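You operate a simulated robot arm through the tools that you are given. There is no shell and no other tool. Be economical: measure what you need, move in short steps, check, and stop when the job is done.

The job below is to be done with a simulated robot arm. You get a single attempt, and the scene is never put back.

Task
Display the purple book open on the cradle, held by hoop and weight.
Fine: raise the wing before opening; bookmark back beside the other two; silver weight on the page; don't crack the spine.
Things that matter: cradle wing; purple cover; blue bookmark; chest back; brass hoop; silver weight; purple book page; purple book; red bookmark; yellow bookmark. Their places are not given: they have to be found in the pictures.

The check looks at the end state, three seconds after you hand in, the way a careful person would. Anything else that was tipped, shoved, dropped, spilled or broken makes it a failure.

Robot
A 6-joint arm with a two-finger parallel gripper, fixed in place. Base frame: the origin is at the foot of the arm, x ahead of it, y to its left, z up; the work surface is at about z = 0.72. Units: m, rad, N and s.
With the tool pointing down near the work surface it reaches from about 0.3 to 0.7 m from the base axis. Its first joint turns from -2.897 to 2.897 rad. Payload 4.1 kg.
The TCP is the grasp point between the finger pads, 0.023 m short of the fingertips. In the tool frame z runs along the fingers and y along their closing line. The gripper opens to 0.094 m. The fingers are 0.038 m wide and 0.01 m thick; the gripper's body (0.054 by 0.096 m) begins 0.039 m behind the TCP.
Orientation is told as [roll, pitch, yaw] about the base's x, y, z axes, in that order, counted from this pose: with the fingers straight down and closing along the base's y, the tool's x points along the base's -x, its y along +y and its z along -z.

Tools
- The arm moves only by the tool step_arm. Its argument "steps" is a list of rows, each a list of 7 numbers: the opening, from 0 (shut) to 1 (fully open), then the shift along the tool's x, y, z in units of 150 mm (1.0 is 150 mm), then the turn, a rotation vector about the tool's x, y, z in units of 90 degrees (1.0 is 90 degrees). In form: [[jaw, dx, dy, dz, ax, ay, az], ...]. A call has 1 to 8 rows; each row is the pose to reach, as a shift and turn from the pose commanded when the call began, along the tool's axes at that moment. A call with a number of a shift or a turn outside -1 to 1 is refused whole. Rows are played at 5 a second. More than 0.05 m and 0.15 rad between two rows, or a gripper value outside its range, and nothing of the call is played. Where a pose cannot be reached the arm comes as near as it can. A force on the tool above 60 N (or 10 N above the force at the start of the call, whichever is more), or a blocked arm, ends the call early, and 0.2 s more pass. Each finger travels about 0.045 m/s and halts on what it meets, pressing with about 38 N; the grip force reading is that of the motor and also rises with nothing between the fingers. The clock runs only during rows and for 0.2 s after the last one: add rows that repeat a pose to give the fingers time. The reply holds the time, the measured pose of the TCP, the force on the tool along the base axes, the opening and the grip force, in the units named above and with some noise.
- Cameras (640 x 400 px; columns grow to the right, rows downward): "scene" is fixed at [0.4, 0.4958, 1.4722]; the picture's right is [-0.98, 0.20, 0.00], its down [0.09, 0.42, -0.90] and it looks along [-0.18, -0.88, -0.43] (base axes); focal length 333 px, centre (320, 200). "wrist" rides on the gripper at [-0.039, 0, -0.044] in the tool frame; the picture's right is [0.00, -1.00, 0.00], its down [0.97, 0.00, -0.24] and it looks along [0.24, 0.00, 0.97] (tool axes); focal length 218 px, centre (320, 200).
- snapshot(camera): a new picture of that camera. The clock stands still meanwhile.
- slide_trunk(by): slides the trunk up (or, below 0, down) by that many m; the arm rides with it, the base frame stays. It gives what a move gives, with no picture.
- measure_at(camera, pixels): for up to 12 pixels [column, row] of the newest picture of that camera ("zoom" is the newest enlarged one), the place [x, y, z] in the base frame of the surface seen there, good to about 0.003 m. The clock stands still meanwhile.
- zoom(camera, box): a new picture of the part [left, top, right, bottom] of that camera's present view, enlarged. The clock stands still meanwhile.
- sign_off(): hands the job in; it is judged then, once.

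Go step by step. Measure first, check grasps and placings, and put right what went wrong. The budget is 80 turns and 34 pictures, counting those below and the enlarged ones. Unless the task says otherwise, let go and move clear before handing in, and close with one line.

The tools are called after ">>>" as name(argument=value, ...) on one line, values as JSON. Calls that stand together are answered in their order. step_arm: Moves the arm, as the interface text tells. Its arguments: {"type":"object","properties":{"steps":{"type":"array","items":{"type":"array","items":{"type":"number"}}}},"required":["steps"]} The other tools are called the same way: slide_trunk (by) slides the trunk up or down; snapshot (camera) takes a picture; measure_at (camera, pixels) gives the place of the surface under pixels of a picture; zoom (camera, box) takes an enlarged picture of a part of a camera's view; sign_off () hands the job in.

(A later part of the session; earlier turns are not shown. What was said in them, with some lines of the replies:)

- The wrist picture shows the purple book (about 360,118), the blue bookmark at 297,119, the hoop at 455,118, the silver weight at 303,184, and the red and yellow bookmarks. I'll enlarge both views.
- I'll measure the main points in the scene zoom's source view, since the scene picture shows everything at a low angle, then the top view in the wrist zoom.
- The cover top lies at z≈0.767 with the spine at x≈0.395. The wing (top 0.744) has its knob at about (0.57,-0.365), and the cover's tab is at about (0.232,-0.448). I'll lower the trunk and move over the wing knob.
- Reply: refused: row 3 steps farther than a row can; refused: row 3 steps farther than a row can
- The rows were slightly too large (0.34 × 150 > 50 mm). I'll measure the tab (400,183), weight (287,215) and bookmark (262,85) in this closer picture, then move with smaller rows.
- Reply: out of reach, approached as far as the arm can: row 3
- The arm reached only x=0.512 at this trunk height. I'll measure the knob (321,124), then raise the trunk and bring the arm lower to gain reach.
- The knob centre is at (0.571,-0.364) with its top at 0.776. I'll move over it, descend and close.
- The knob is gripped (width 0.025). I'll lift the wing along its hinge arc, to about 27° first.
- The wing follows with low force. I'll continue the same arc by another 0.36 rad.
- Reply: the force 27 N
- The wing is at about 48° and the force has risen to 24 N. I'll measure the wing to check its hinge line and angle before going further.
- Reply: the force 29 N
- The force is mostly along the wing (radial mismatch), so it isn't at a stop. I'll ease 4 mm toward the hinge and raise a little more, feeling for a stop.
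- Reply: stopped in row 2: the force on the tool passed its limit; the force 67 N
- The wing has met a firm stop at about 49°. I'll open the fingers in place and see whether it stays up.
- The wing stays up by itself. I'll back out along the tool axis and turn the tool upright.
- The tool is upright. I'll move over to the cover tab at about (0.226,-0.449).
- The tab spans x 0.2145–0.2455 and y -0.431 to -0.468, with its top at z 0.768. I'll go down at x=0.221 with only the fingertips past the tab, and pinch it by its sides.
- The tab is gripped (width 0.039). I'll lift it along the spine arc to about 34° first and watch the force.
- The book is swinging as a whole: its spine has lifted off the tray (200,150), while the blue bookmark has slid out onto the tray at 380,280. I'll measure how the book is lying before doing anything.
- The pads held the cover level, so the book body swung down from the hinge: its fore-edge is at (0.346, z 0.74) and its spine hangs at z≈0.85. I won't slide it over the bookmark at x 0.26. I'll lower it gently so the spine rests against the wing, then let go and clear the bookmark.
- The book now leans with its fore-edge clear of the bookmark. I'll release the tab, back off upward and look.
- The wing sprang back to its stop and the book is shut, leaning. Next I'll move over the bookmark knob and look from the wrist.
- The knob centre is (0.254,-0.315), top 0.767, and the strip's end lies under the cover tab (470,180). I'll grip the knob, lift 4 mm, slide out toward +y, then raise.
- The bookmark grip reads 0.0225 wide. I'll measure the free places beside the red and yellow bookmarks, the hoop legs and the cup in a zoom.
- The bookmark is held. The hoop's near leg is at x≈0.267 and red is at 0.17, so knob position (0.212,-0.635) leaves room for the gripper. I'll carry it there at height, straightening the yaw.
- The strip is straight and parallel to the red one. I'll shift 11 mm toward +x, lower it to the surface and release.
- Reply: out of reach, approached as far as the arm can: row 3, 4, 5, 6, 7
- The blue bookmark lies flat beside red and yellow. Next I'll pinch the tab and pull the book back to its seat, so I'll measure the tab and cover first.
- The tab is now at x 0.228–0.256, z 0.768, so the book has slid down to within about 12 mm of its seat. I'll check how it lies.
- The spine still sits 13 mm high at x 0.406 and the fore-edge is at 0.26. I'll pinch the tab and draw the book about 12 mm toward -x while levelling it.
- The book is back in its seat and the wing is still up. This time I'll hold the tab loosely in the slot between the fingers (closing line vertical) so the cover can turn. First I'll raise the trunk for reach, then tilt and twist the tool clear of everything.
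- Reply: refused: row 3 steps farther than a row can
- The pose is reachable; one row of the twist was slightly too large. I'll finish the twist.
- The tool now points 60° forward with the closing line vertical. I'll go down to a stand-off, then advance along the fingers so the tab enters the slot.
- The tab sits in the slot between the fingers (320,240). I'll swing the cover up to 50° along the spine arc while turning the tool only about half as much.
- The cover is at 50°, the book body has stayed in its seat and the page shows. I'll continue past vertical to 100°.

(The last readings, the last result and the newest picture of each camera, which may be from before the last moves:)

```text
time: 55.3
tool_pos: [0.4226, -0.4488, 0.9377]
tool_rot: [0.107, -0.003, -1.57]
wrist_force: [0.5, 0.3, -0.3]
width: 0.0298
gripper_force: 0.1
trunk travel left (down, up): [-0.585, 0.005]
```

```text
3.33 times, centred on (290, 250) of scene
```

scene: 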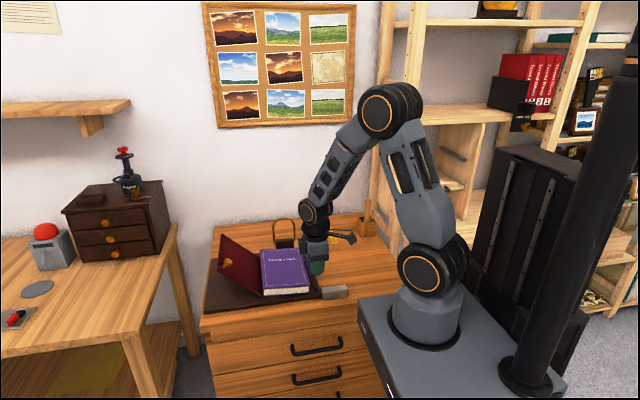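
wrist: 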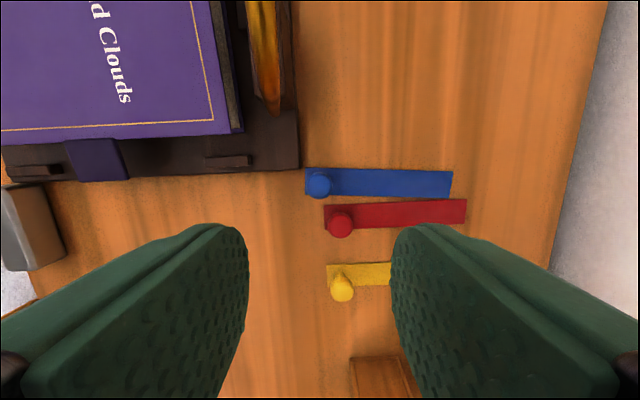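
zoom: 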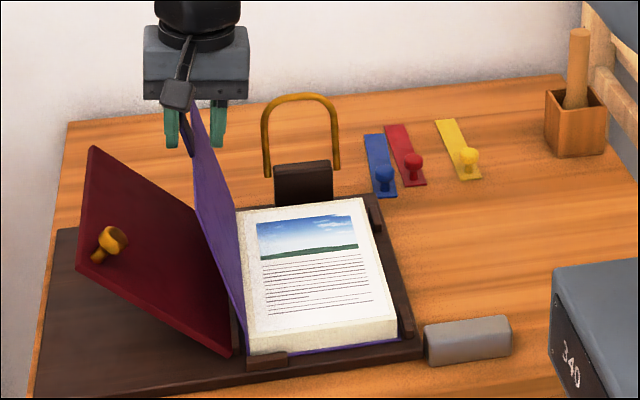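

The cover is just past vertical. I'll lower it to about 124° towards the wing, then draw the fingers off the tab.

>>> step_arm(steps=[[0.32, 0, 0.095, 0.033, 0.03, 0, 0], [0.32, 0, 0.185, 0.07, 0.06, 0, 0], [0.32, 0, 0.323, 0.147, 0.108, 0, 0], [0.32, 0, 0.418, 0.217, 0.144, 0, 0], [0.32, 0, 0.418, 0.217, 0.144, 0, 0]])

>>> step_arm(steps=[[0.32, 0, 0.01, -0.1, 0, 0, 0], [0.32, 0, 0.01, -0.2, 0, 0, 0], [0.32, 0, 0.0, -0.35, 0, 0, 0], [0.32, 0, 0, -0.6, 0, 0, 0], [0.32, 0, 0, -0.6, 0, 0, 0]])

>>> zoom(camera="scene", box=[220, 190, 360, 310])

```text
time: 56.5
tool_pos: [0.4893, -0.4477, 0.913]
tool_rot: [-0.121, -0.001, -1.568]
wrist_force: [0.1, 0.0, 0.4]
width: 0.0303
gripper_force: 0.2
trunk travel left (down, up): [-0.585, 0.005]
```

```text
time: 57.7
tool_pos: [0.4985, -0.4477, 1.003]
tool_rot: [-0.119, 0.0, -1.57]
wrist_force: [-0.2, -0.7, -1.1]
width: 0.0304
gripper_force: 0.0
trunk travel left (down, up): [-0.585, 0.005]
```

```text
3.33 times, centred on (290, 250) of scene
```

zoom: 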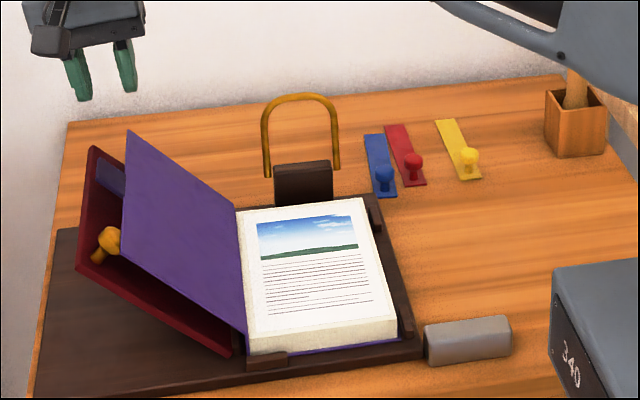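

The cover rests open on the raised wing with its page showing. Now the hoop: I'll bring the tool back to fingers-down, closing along y, over the hoop.

>>> step_arm(steps=[[0.32, -0.15, -0.2, 0, -0.015, 0, 0], [0.32, -0.3, -0.4, 0, -0.03, 0, 0], [0.32, -0.45, -0.6, 0, -0.045, 0, 0], [0.32, -0.6, -0.8, 0, -0.06, 0, 0], [0.32, -0.75, -1, 0, -0.076, 0, 0]])

>>> step_arm(steps=[[0.32, 0, -0.03, 0, 0, 0, -0.094], [0.32, 0, -0.06, 0, 0, 0, -0.188], [0.32, 0, -0.09, 0, 0, 0, -0.282], [0.32, 0, -0.12, 0, 0, 0, -0.376], [0.32, 0, -0.15, 0, 0, 0, -0.47], [0.32, 0, -0.18, 0, 0, 0, -0.564], [0.32, 0, -0.21, 0, 0, 0, -0.658], [0.32, 0, -0.24, 0, 0, 0, -0.752]])

>>> step_arm(steps=[[0.32, 0, 0, 0, 0, 0, -0.083], [0.32, 0, 0, 0, 0, 0, -0.166], [0.32, 0, 0, 0, 0, 0, -0.248], [0.32, 0, 0, 0, 0, 0, -0.248]])

>>> snapshot(camera="wrist")

```text
time: 58.9
tool_pos: [0.3484, -0.5615, 1.021]
tool_rot: [0.001, -0.002, -1.569]
wrist_force: [-0.8, 0.0, 0.5]
width: 0.03
gripper_force: 0.0
trunk travel left (down, up): [-0.585, 0.005]
```

```text
time: 60.7
tool_pos: [0.3133, -0.5602, 1.0196]
tool_rot: [0.003, 0.0, -0.385]
wrist_force: [0.1, -1.2, 0.7]
width: 0.0301
gripper_force: 0.2
trunk travel left (down, up): [-0.585, 0.005]
```

```text
time: 61.7
tool_pos: [0.3144, -0.5599, 1.0196]
tool_rot: [-0.001, -0.001, 0.003]
wrist_force: [-0.2, 0.3, 1.1]
width: 0.0299
gripper_force: 0.1
trunk travel left (down, up): [-0.585, 0.005]
```

```text
8 pictures are left
```

wrist: 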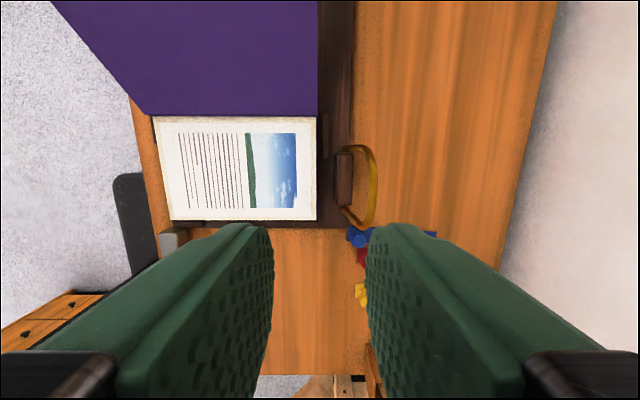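

>>> measure_at(camera="wrist", pixels=[[374, 175], [374, 190], [370, 155], [357, 149], [346, 212], [345, 175], [352, 185], [314, 120], [315, 218], [156, 120], [174, 216], [240, 170]])

```text
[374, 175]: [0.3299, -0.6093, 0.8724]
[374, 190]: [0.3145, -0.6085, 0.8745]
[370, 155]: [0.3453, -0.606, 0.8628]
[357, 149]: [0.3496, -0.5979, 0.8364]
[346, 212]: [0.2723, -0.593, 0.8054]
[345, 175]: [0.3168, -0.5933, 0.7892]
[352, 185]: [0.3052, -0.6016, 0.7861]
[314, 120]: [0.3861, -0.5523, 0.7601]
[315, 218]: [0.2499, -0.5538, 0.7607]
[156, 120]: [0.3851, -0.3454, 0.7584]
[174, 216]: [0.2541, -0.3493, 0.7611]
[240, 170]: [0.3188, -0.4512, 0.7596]
```

The hoop bar is at (0.311,-0.609,0.872) with its pivot near y -0.592, z 0.775; the page is at z 0.760. I'll straddle the bar loosely, leaving room for it to turn.

>>> step_arm(steps=[[0.28, 0.01, -0.16, 0.15, 0, 0, 0], [0.28, 0.02, -0.327, 0.3, 0, 0, 0], [0.28, 0.02, -0.327, 0.55, 0, 0, 0], [0.28, 0.02, -0.327, 0.75, 0, 0, 0], [0.28, 0.02, -0.327, 0.917, 0, 0, 0], [0.28, 0.02, -0.327, 0.917, 0, 0, 0]])

```text
time: 63.1
tool_pos: [0.3053, -0.5965, 0.8839]
tool_rot: [0.003, 0.0, 0.003]
wrist_force: [0.8, -0.9, -0.4]
width: 0.0263
gripper_force: 0.1
out of reach, approached as far as the arm can: row 2, 3, 4, 5, 6
trunk travel left (down, up): [-0.585, 0.005]
```

The arm stopped 12 mm short in y, so I'll check where the bar sits relative to the fingers.

>>> snapshot(camera="wrist")

```text
7 pictures are left
```

wrist: 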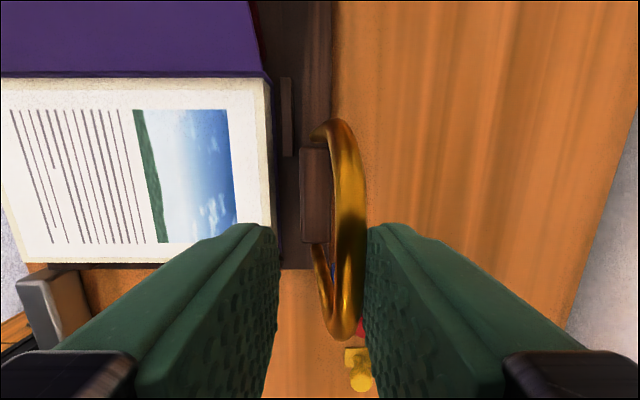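

The bar is inside the slot, against the back finger (365,230). I'll swing it forward and down along its arc onto the page's head edge.

>>> step_arm(steps=[[0.28, 0, 0.097, -0.007, 0, 0, 0], [0.28, 0, 0.233, 0.013, 0, 0, 0], [0.28, 0, 0.357, 0.08, 0, 0, 0], [0.28, 0, 0.492, 0.184, 0, 0, 0], [0.28, 0, 0.583, 0.32, 0, 0, 0], [0.28, 0, 0.637, 0.477, 0, 0, 0], [0.28, 0, 0.65, 0.6, 0, 0, 0], [0.28, 0, 0.65, 0.6, 0, 0, 0]])

>>> zoom(camera="scene", box=[220, 190, 360, 310])

```text
time: 64.9
tool_pos: [0.3256, -0.5756, 0.8307]
tool_rot: [-0.002, -0.001, 0.002]
wrist_force: [-1.3, 1.0, 3.3]
width: 0.0264
gripper_force: 0.0
out of reach, approached as far as the arm can: row 1, 2, 3, 4, 5, 6, 7, 8
trunk travel left (down, up): [-0.585, 0.005]
```

```text
3.33 times, centred on (290, 250) of scene
```

zoom: 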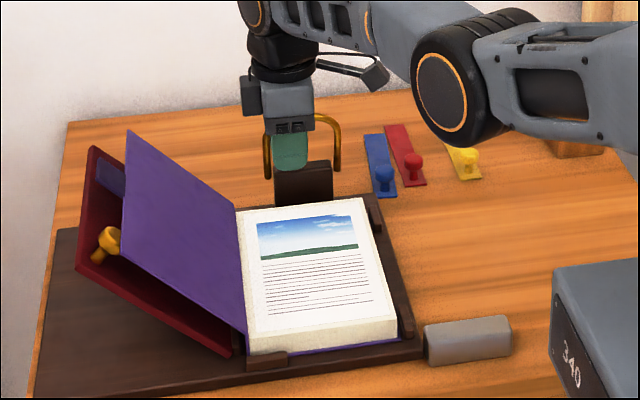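

The arm reported every row out of reach and ended at (0.326,-0.576,0.831), with the hoop still upright in the slot. I'll try a small move up and toward the base to see whether it responds.

>>> step_arm(steps=[[0.28, 0, 0.02, -0.1, 0, 0, 0], [0.28, 0, 0.04, -0.2, 0, 0, 0], [0.28, 0, 0.04, -0.2, 0, 0, 0]])

```text
time: 65.7
tool_pos: [0.33, -0.5808, 0.8587]
tool_rot: [0.001, 0.0, 0.002]
wrist_force: [0.2, 0.7, 0.2]
width: 0.0263
gripper_force: 0.2
out of reach, approached as far as the arm can: row 1, 2, 3
trunk travel left (down, up): [-0.585, 0.005]
```

The arm isn't following inward commands. I'll look at the whole arm.

>>> snapshot(camera="scene")

```text
5 pictures are left
```

scene: 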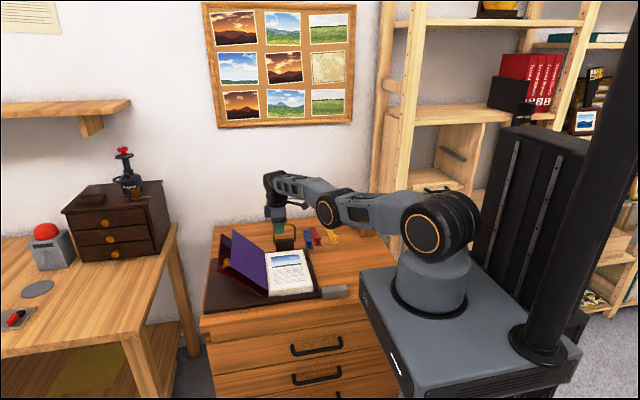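

The arm is stretched nearly straight (joints at 425,230 – 335,208 – 270,185), so it is stuck at a singular reach. I'll pull straight up off the hoop in larger rows to bend it again.

>>> step_arm(steps=[[0.28, 0, 0, -0.3, 0, 0, 0], [0.28, 0, 0, -0.6, 0, 0, 0], [0.28, 0, 0.1, -0.9, 0, 0, 0], [0.28, 0, 0.3, -1, 0, 0, 0], [0.28, 0, 0.6, -1, 0, 0, 0], [0.28, 0, 0.6, -1, 0, 0, 0]])

```text
time: 67.1
tool_pos: [0.3501, -0.5804, 1.003]
tool_rot: [0.0, 0.001, 0.001]
wrist_force: [-0.2, 0.2, 0.6]
width: 0.0264
gripper_force: 0.0
out of reach, approached as far as the arm can: row 1, 2, 3, 4, 5, 6
trunk travel left (down, up): [-0.585, 0.005]
```

It is still pinned at full stretch, likely with the elbow just past straight. I'll command outward beyond reach to straighten it, then inward, so that it bends the right way.

>>> step_arm(steps=[[0.28, -0.16, -0.27, 0, 0, 0, 0], [0.28, -0.3, -0.5, 0, 0, 0, 0], [0.28, -0.3, -0.5, 0, 0, 0, 0]])

>>> step_arm(steps=[[0.28, 0.12, 0.25, 0, 0, 0, 0], [0.28, 0.24, 0.5, 0, 0, 0, 0], [0.28, 0.36, 0.75, 0, 0, 0, 0], [0.28, 0.36, 0.75, 0, 0, 0, 0]])

```text
time: 67.9
tool_pos: [0.3534, -0.5844, 1.001]
tool_rot: [-0.003, -0.002, 0.002]
wrist_force: [-0.2, 0.2, -0.1]
width: 0.0262
gripper_force: 0.1
out of reach, approached as far as the arm can: row 1, 2, 3
trunk travel left (down, up): [-0.585, 0.005]
```

```text
time: 68.9
tool_pos: [0.3538, -0.58, 1.0009]
tool_rot: [-0.001, 0.001, 0.001]
wrist_force: [-0.8, 0.2, -0.5]
width: 0.0265
gripper_force: 0.1
out of reach, approached as far as the arm can: row 1, 2, 3, 4
trunk travel left (down, up): [-0.585, 0.005]
```

The reach changes show the elbow is bent slightly the wrong way. Moving down from the straight pose should bend it the right way, so I'll try outward then downward, staying above the hoop.

>>> step_arm(steps=[[0.28, -0.16, -0.27, 0, 0, 0, 0], [0.28, -0.16, -0.27, 0.15, 0, 0, 0], [0.28, -0.08, -0.14, 0.4, 0, 0, 0], [0.28, 0, 0.05, 0.6, 0, 0, 0], [0.28, 0.1, 0.3, 0.6, 0, 0, 0], [0.28, 0.1, 0.3, 0.6, 0, 0, 0]])

```text
time: 70.3
tool_pos: [0.3527, -0.5779, 0.9108]
tool_rot: [-0.001, -0.001, 0.002]
wrist_force: [-0.5, 0.1, -0.3]
width: 0.0264
gripper_force: 0.1
out of reach, approached as far as the arm can: row 1, 2, 3, 5, 6
trunk travel left (down, up): [-0.585, 0.005]
```

It's still pinned. I'll go up with outward pull to straighten fully, then take quick downward rows from there with the radius easing inward.

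>>> step_arm(steps=[[0.28, -0.1, -0.17, -0.2, 0, 0, 0], [0.28, -0.2, -0.34, -0.4, 0, 0, 0], [0.28, -0.3, -0.5, -0.6, 0, 0, 0], [0.28, -0.4, -0.66, -0.8, 0, 0, 0], [0.28, -0.5, -0.83, -0.8, 0, 0, 0], [0.28, -0.5, -0.83, -0.8, 0, 0, 0], [0.28, -0.5, -0.83, -0.8, 0, 0, 0]])

>>> step_arm(steps=[[0.28, 0, 0, 0.33, 0, 0, 0], [0.28, 0.02, 0.03, 0.66, 0, 0, 0], [0.28, 0.1, 0.15, 0.95, 0, 0, 0], [0.28, 0.2, 0.4, 0.95, 0, 0, 0], [0.28, 0.3, 0.65, 0.95, 0, 0, 0], [0.28, 0.3, 0.65, 0.95, 0, 0, 0]])

```text
time: 71.9
tool_pos: [0.3624, -0.578, 1.023]
tool_rot: [-0.003, -0.003, 0.001]
wrist_force: [0.0, 0.3, 0.0]
width: 0.0262
gripper_force: 0.0
out of reach, approached as far as the arm can: row 1, 2, 3, 4, 5, 6, 7
trunk travel left (down, up): [-0.585, 0.005]
```

```text
time: 73.3
tool_pos: [0.3568, -0.5688, 0.874]
tool_rot: [-0.002, 0.001, 0.003]
wrist_force: [0.4, -0.4, 0.6]
width: 0.0259
gripper_force: 0.0
out of reach, approached as far as the arm can: row 3, 4, 5, 6
trunk travel left (down, up): [-0.585, 0.005]
```

The downward rows were followed but it remained on the wrong branch. I'll repeat with a stronger outward pull throughout the descent and turn inward only at the end.

>>> step_arm(steps=[[0.28, -0.05, -0.1, -0.25, 0, 0, 0], [0.28, -0.1, -0.2, -0.5, 0, 0, 0], [0.28, -0.15, -0.3, -0.75, 0, 0, 0], [0.28, -0.22, -0.45, -1, 0, 0, 0], [0.28, -0.35, -0.7, -1, 0, 0, 0], [0.28, -0.45, -0.95, -1, 0, 0, 0], [0.28, -0.45, -0.95, -1, 0, 0, 0], [0.28, -0.45, -0.95, -1, 0, 0, 0]])

>>> step_arm(steps=[[0.28, -0.15, -0.25, 0, 0, 0, 0], [0.28, -0.15, -0.25, 0, 0, 0, 0], [0.28, -0.15, -0.25, 0.33, 0, 0, 0], [0.28, -0.15, -0.25, 0.66, 0, 0, 0], [0.28, -0.05, -0.05, 0.9, 0, 0, 0], [0.28, 0.08, 0.23, 0.9, 0, 0, 0], [0.28, 0.2, 0.5, 0.9, 0, 0, 0], [0.28, 0.2, 0.5, 0.9, 0, 0, 0]])

```text
time: 75.1
tool_pos: [0.3584, -0.5796, 1.0065]
tool_rot: [-0.001, -0.001, 0.001]
wrist_force: [0.4, -1.0, 0.6]
width: 0.0264
gripper_force: 0.0
out of reach, approached as far as the arm can: row 1, 2, 3, 4, 5, 6, 7, 8
trunk travel left (down, up): [-0.585, 0.005]
```

```text
time: 76.9
tool_pos: [0.3306, -0.5046, 0.8716]
tool_rot: [-0.003, -0.002, 0.002]
wrist_force: [0.0, 0.5, 0.1]
width: 0.0262
gripper_force: 0.1
out of reach, approached as far as the arm can: row 1, 2, 3, 4, 5
trunk travel left (down, up): [-0.585, 0.005]
```

The arm bends properly again, at (0.331,-0.505,0.872). To stay inside its reach I'll tilt the fingers 35° toward the wall and come to the hoop from above and in front.

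>>> step_arm(steps=[[0.3, 0.02, 0, -0.15, 0.065, 0, 0], [0.3, 0.04, -0.05, -0.3, 0.13, 0, 0], [0.3, 0.07, -0.13, -0.44, 0.195, 0, 0], [0.3, 0.1, -0.22, -0.44, 0.26, 0, 0], [0.3, 0.133, -0.3, -0.44, 0.325, 0, 0], [0.3, 0.133, -0.36, -0.44, 0.389, 0, 0], [0.3, 0.133, -0.36, -0.44, 0.389, 0, 0]])

>>> snapshot(camera="wrist")

```text
time: 78.5
tool_pos: [0.3102, -0.5588, 0.9365]
tool_rot: [-0.611, -0.001, 0.002]
wrist_force: [-0.6, 0.2, 0.1]
width: 0.0284
gripper_force: 0.0
trunk travel left (down, up): [-0.585, 0.005]
```

```text
4 pictures are left
```

wrist: 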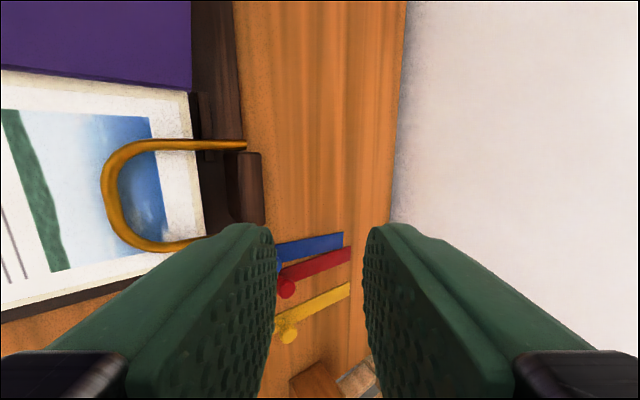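

The hoop has already come over and lies on the page (110,195). I'll measure it to confirm it rests on the paper.

>>> measure_at(camera="wrist", pixels=[[109, 190], [112, 215], [112, 168], [140, 147], [185, 145], [240, 145], [95, 195], [160, 195], [300, 240], [330, 240], [20, 80], [180, 95]])

```text
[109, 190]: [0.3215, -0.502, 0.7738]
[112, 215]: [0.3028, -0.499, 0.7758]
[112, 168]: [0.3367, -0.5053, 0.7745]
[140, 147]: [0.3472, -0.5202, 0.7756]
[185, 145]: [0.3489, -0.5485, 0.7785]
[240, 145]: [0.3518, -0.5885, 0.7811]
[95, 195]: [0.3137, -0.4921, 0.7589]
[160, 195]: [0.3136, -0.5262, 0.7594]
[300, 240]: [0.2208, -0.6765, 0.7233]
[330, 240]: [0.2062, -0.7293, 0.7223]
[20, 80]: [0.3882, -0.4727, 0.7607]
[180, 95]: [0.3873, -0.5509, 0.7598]
```

The hoop's front bar rests at z≈0.77 on the page. Next is the silver weight: I'll turn upright and move above it at about (0.183,-0.326).

>>> step_arm(steps=[[0.35, 0.067, 0.094, -0.057, -0.065, 0, 0], [0.4, 0.133, 0.188, -0.114, -0.13, 0, 0], [0.45, 0.2, 0.283, -0.171, -0.195, 0, 0], [0.5, 0.267, 0.377, -0.229, -0.26, 0, 0], [0.55, 0.333, 0.471, -0.286, -0.325, 0, 0], [0.55, 0.4, 0.565, -0.343, -0.389, 0, 0]])

>>> step_arm(steps=[[0.55, 0.09, 0.18, 0, 0, 0, 0], [0.55, 0.18, 0.36, 0, 0, 0, 0], [0.55, 0.27, 0.54, 0.1, 0, 0, 0], [0.55, 0.36, 0.72, 0.3, 0, 0, 0], [0.55, 0.447, 0.893, 0.5, 0, 0, 0], [0.55, 0.447, 0.893, 0.5, 0, 0, 0]])

>>> snapshot(camera="wrist")

```text
time: 79.9
tool_pos: [0.2489, -0.4594, 0.9309]
tool_rot: [-0.001, -0.002, 0.004]
wrist_force: [-0.1, -0.2, 0.4]
width: 0.0515
gripper_force: 0.0
trunk travel left (down, up): [-0.585, 0.005]
```

```text
time: 81.3
tool_pos: [0.1823, -0.3271, 0.8548]
tool_rot: [-0.001, -0.003, 0.003]
wrist_force: [0.4, -0.1, 0.1]
width: 0.0518
gripper_force: 0.0
trunk travel left (down, up): [-0.585, 0.005]
```

```text
3 pictures are left
```

wrist: 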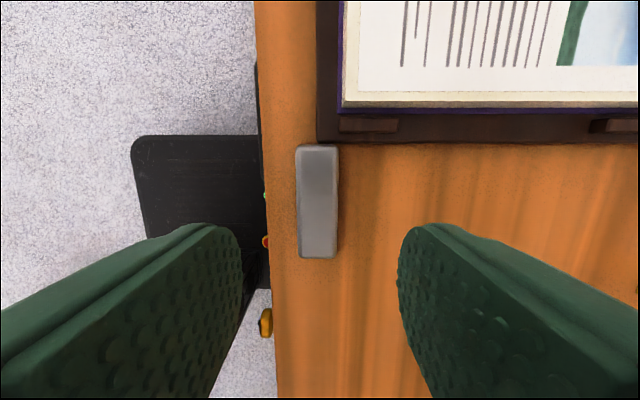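

>>> measure_at(camera="wrist", pixels=[[316, 155], [316, 250], [300, 200], [334, 200], [316, 200], [345, 85], [380, 97]])

```text
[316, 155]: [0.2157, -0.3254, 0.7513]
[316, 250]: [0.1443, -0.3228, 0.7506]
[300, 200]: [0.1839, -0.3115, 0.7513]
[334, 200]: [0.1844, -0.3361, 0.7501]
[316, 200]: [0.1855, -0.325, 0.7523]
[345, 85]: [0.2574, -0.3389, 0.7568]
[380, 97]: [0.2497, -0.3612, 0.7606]
```

The weight is centred at (0.180,-0.324), top 0.752. I'll go down and grip it.

>>> step_arm(steps=[[0.55, 0.015, 0.02, 0.2, 0, 0, 0], [0.55, 0.015, 0.02, 0.45, 0, 0, 0], [0.55, 0.015, 0.02, 0.62, 0, 0, 0], [0.55, 0.015, 0.02, 0.71, 0, 0, 0], [0.55, 0.015, 0.02, 0.71, 0, 0, 0], [0, 0.015, 0.02, 0.71, 0, 0, 0], [0, 0.015, 0.02, 0.71, 0, 0, 0], [0, 0.015, 0.02, 0.71, 0, 0, 0]])

>>> step_arm(steps=[[0, 0, 0, -0.2, 0, 0, 0], [0, 0, 0, -0.45, 0, 0, 0], [0, 0, 0, -0.7, 0, 0, 0], [0, 0, 0, -0.7, 0, 0, 0]])

```text
time: 83.1
tool_pos: [0.1788, -0.3236, 0.7496]
tool_rot: [-0.001, -0.001, 0.003]
wrist_force: [0.3, -0.5, 0.2]
width: 0.0298
gripper_force: 38.3
trunk travel left (down, up): [-0.585, 0.005]
```

```text
time: 84.1
tool_pos: [0.1793, -0.324, 0.8534]
tool_rot: [-0.002, 0.002, 0.002]
wrist_force: [0.7, -0.5, -3.5]
width: 0.0297
gripper_force: 38.3
trunk travel left (down, up): [-0.585, 0.005]
```

The weight is held (3.5 N). I'll carry it over the page to (0.318,-0.415) and lower it.

>>> step_arm(steps=[[0, -0.23, -0.15, 0, 0, 0, 0], [0, -0.46, -0.3, 0, 0, 0, 0], [0, -0.69, -0.455, 0, 0, 0, 0], [0, -0.925, -0.607, 0, 0, 0, 0], [0, -0.925, -0.607, 0.2, 0, 0, 0], [0, -0.925, -0.607, 0.34, 0, 0, 0], [0, -0.925, -0.607, 0.4, 0, 0, 0], [0, -0.925, -0.607, 0.4, 0, 0, 0]])

>>> step_arm(steps=[[0, 0, 0, 0.012, 0, 0, 0], [0, 0, 0, 0.024, 0, 0, 0], [0, 0, 0, 0.024, 0, 0, 0]])

```text
time: 85.9
tool_pos: [0.3197, -0.4143, 0.7935]
tool_rot: [-0.001, -0.001, 0.0]
wrist_force: [0.4, 0.6, -3.4]
width: 0.0297
gripper_force: 38.2
trunk travel left (down, up): [-0.585, 0.005]
```

```text
time: 86.7
tool_pos: [0.3199, -0.4142, 0.79]
tool_rot: [-0.002, 0.0, 0.003]
wrist_force: [-0.1, 0.0, -3.2]
width: 0.0298
gripper_force: 38.3
trunk travel left (down, up): [-0.585, 0.005]
```

The weight hasn't touched the page yet (force still -3.2 N). I'll lower it a few millimetres more until it touches.

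>>> step_arm(steps=[[0, 0, 0, 0.01, 0, 0, 0], [0, 0, 0, 0.02, 0, 0, 0], [0, 0, 0, 0.02, 0, 0, 0]])

```text
time: 87.5
tool_pos: [0.3192, -0.4149, 0.7887]
tool_rot: [-0.003, -0.001, 0.0]
wrist_force: [0.3, 2.5, 18.4]
width: 0.0298
gripper_force: 37.7
trunk travel left (down, up): [-0.585, 0.005]
```

The weight is in contact now. I'll ease up 1 mm, open and retreat.

>>> step_arm(steps=[[0, 0, 0, -0.009, 0, 0, 0], [0.35, 0, 0, -0.009, 0, 0, 0], [0.45, 0, 0, -0.009, 0, 0, 0], [0.45, 0, 0, -0.009, 0, 0, 0], [0.45, 0, 0, -0.25, 0, 0, 0], [0.45, 0, 0, -0.55, 0, 0, 0], [0.45, 0, 0, -0.85, 0, 0, 0], [0.45, 0, 0, -0.85, 0, 0, 0]])

>>> step_arm(steps=[[0.45, 0.3, 0, -0.1, 0, 0, 0], [0.45, 0.6, 0, -0.2, 0, 0, 0], [0.45, 0.85, 0.1, -0.4, 0, 0, 0], [0.45, 0.9, 0.2, -0.6, 0, 0, 0]])

>>> zoom(camera="scene", box=[210, 190, 370, 310])

```text
time: 89.3
tool_pos: [0.3191, -0.4147, 0.9161]
tool_rot: [-0.002, 0.001, 0.002]
wrist_force: [-0.6, -0.2, 0.6]
width: 0.0423
gripper_force: 0.0
trunk travel left (down, up): [-0.585, 0.005]
```

```text
refused: row 3 steps farther than a row can; nothing moved
```

```text
3.33 times, centred on (290, 250) of scene
```

zoom: 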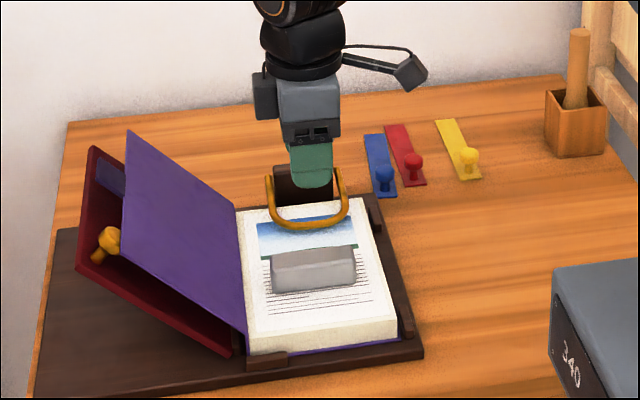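

The weight is on the page, the hoop is over the page and the cover is on the wing. I'll check heights of bar, weight and page, then clear the arm.

>>> measure_at(camera="zoom", pixels=[[305, 224], [305, 229], [305, 240], [330, 225], [300, 258], [350, 252], [300, 310], [385, 178], [382, 194], [200, 230]])

>>> step_arm(steps=[[0.45, 0.25, 0, -0.1, 0, 0, 0], [0.45, 0.5, 0, -0.2, 0, 0, 0], [0.45, 0.7, 0.05, -0.35, 0, 0, 0], [0.45, 0.85, 0.1, -0.5, 0, 0, 0], [0.45, 0.85, 0.1, -0.5, 0, 0, 0]])

```text
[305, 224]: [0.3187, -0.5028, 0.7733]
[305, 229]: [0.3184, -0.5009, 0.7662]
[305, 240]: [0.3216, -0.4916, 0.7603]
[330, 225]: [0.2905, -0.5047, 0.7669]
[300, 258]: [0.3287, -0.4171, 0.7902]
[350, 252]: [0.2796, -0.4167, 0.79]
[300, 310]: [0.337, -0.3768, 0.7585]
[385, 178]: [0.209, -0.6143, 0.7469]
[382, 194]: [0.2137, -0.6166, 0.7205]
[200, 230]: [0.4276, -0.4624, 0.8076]
```

```text
time: 90.5
tool_pos: [0.1912, -0.4003, 0.9897]
tool_rot: [-0.002, 0.0, 0.001]
wrist_force: [0.0, 0.8, -0.9]
width: 0.0422
gripper_force: 0.0
trunk travel left (down, up): [-0.585, 0.005]
```

The hoop bar goes down to the page (0.766 on its face, page 0.760), the weight top is at 0.790, and the arm is clear. I'll take one last look before handing in.

>>> snapshot(camera="scene")

```text
1 pictures are left
```

scene: 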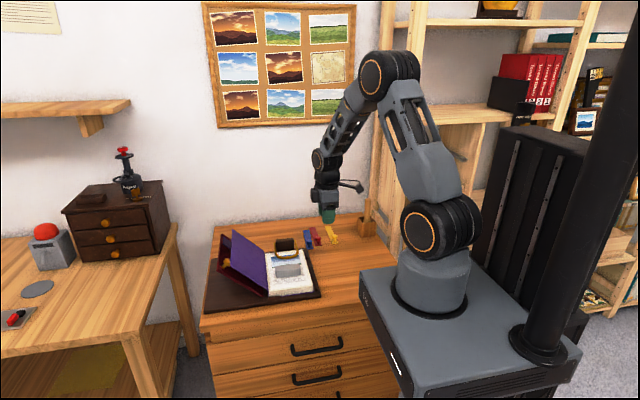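

The book is open against the raised wing with the hoop and weight on the page, the blue bookmark is beside the other two, and the arm is clear. Handing in.

>>> sign_off()

```text
The job is handed in.
```

The purple book is displayed open on the cradle, its cover on the raised wing and its page held by the hoop and the silver weight. The blue bookmark lies beside the red and yellow ones. On the first try at opening, the whole book tipped up and the bookmark slid out, so I put the book back in its seat before reopening it.
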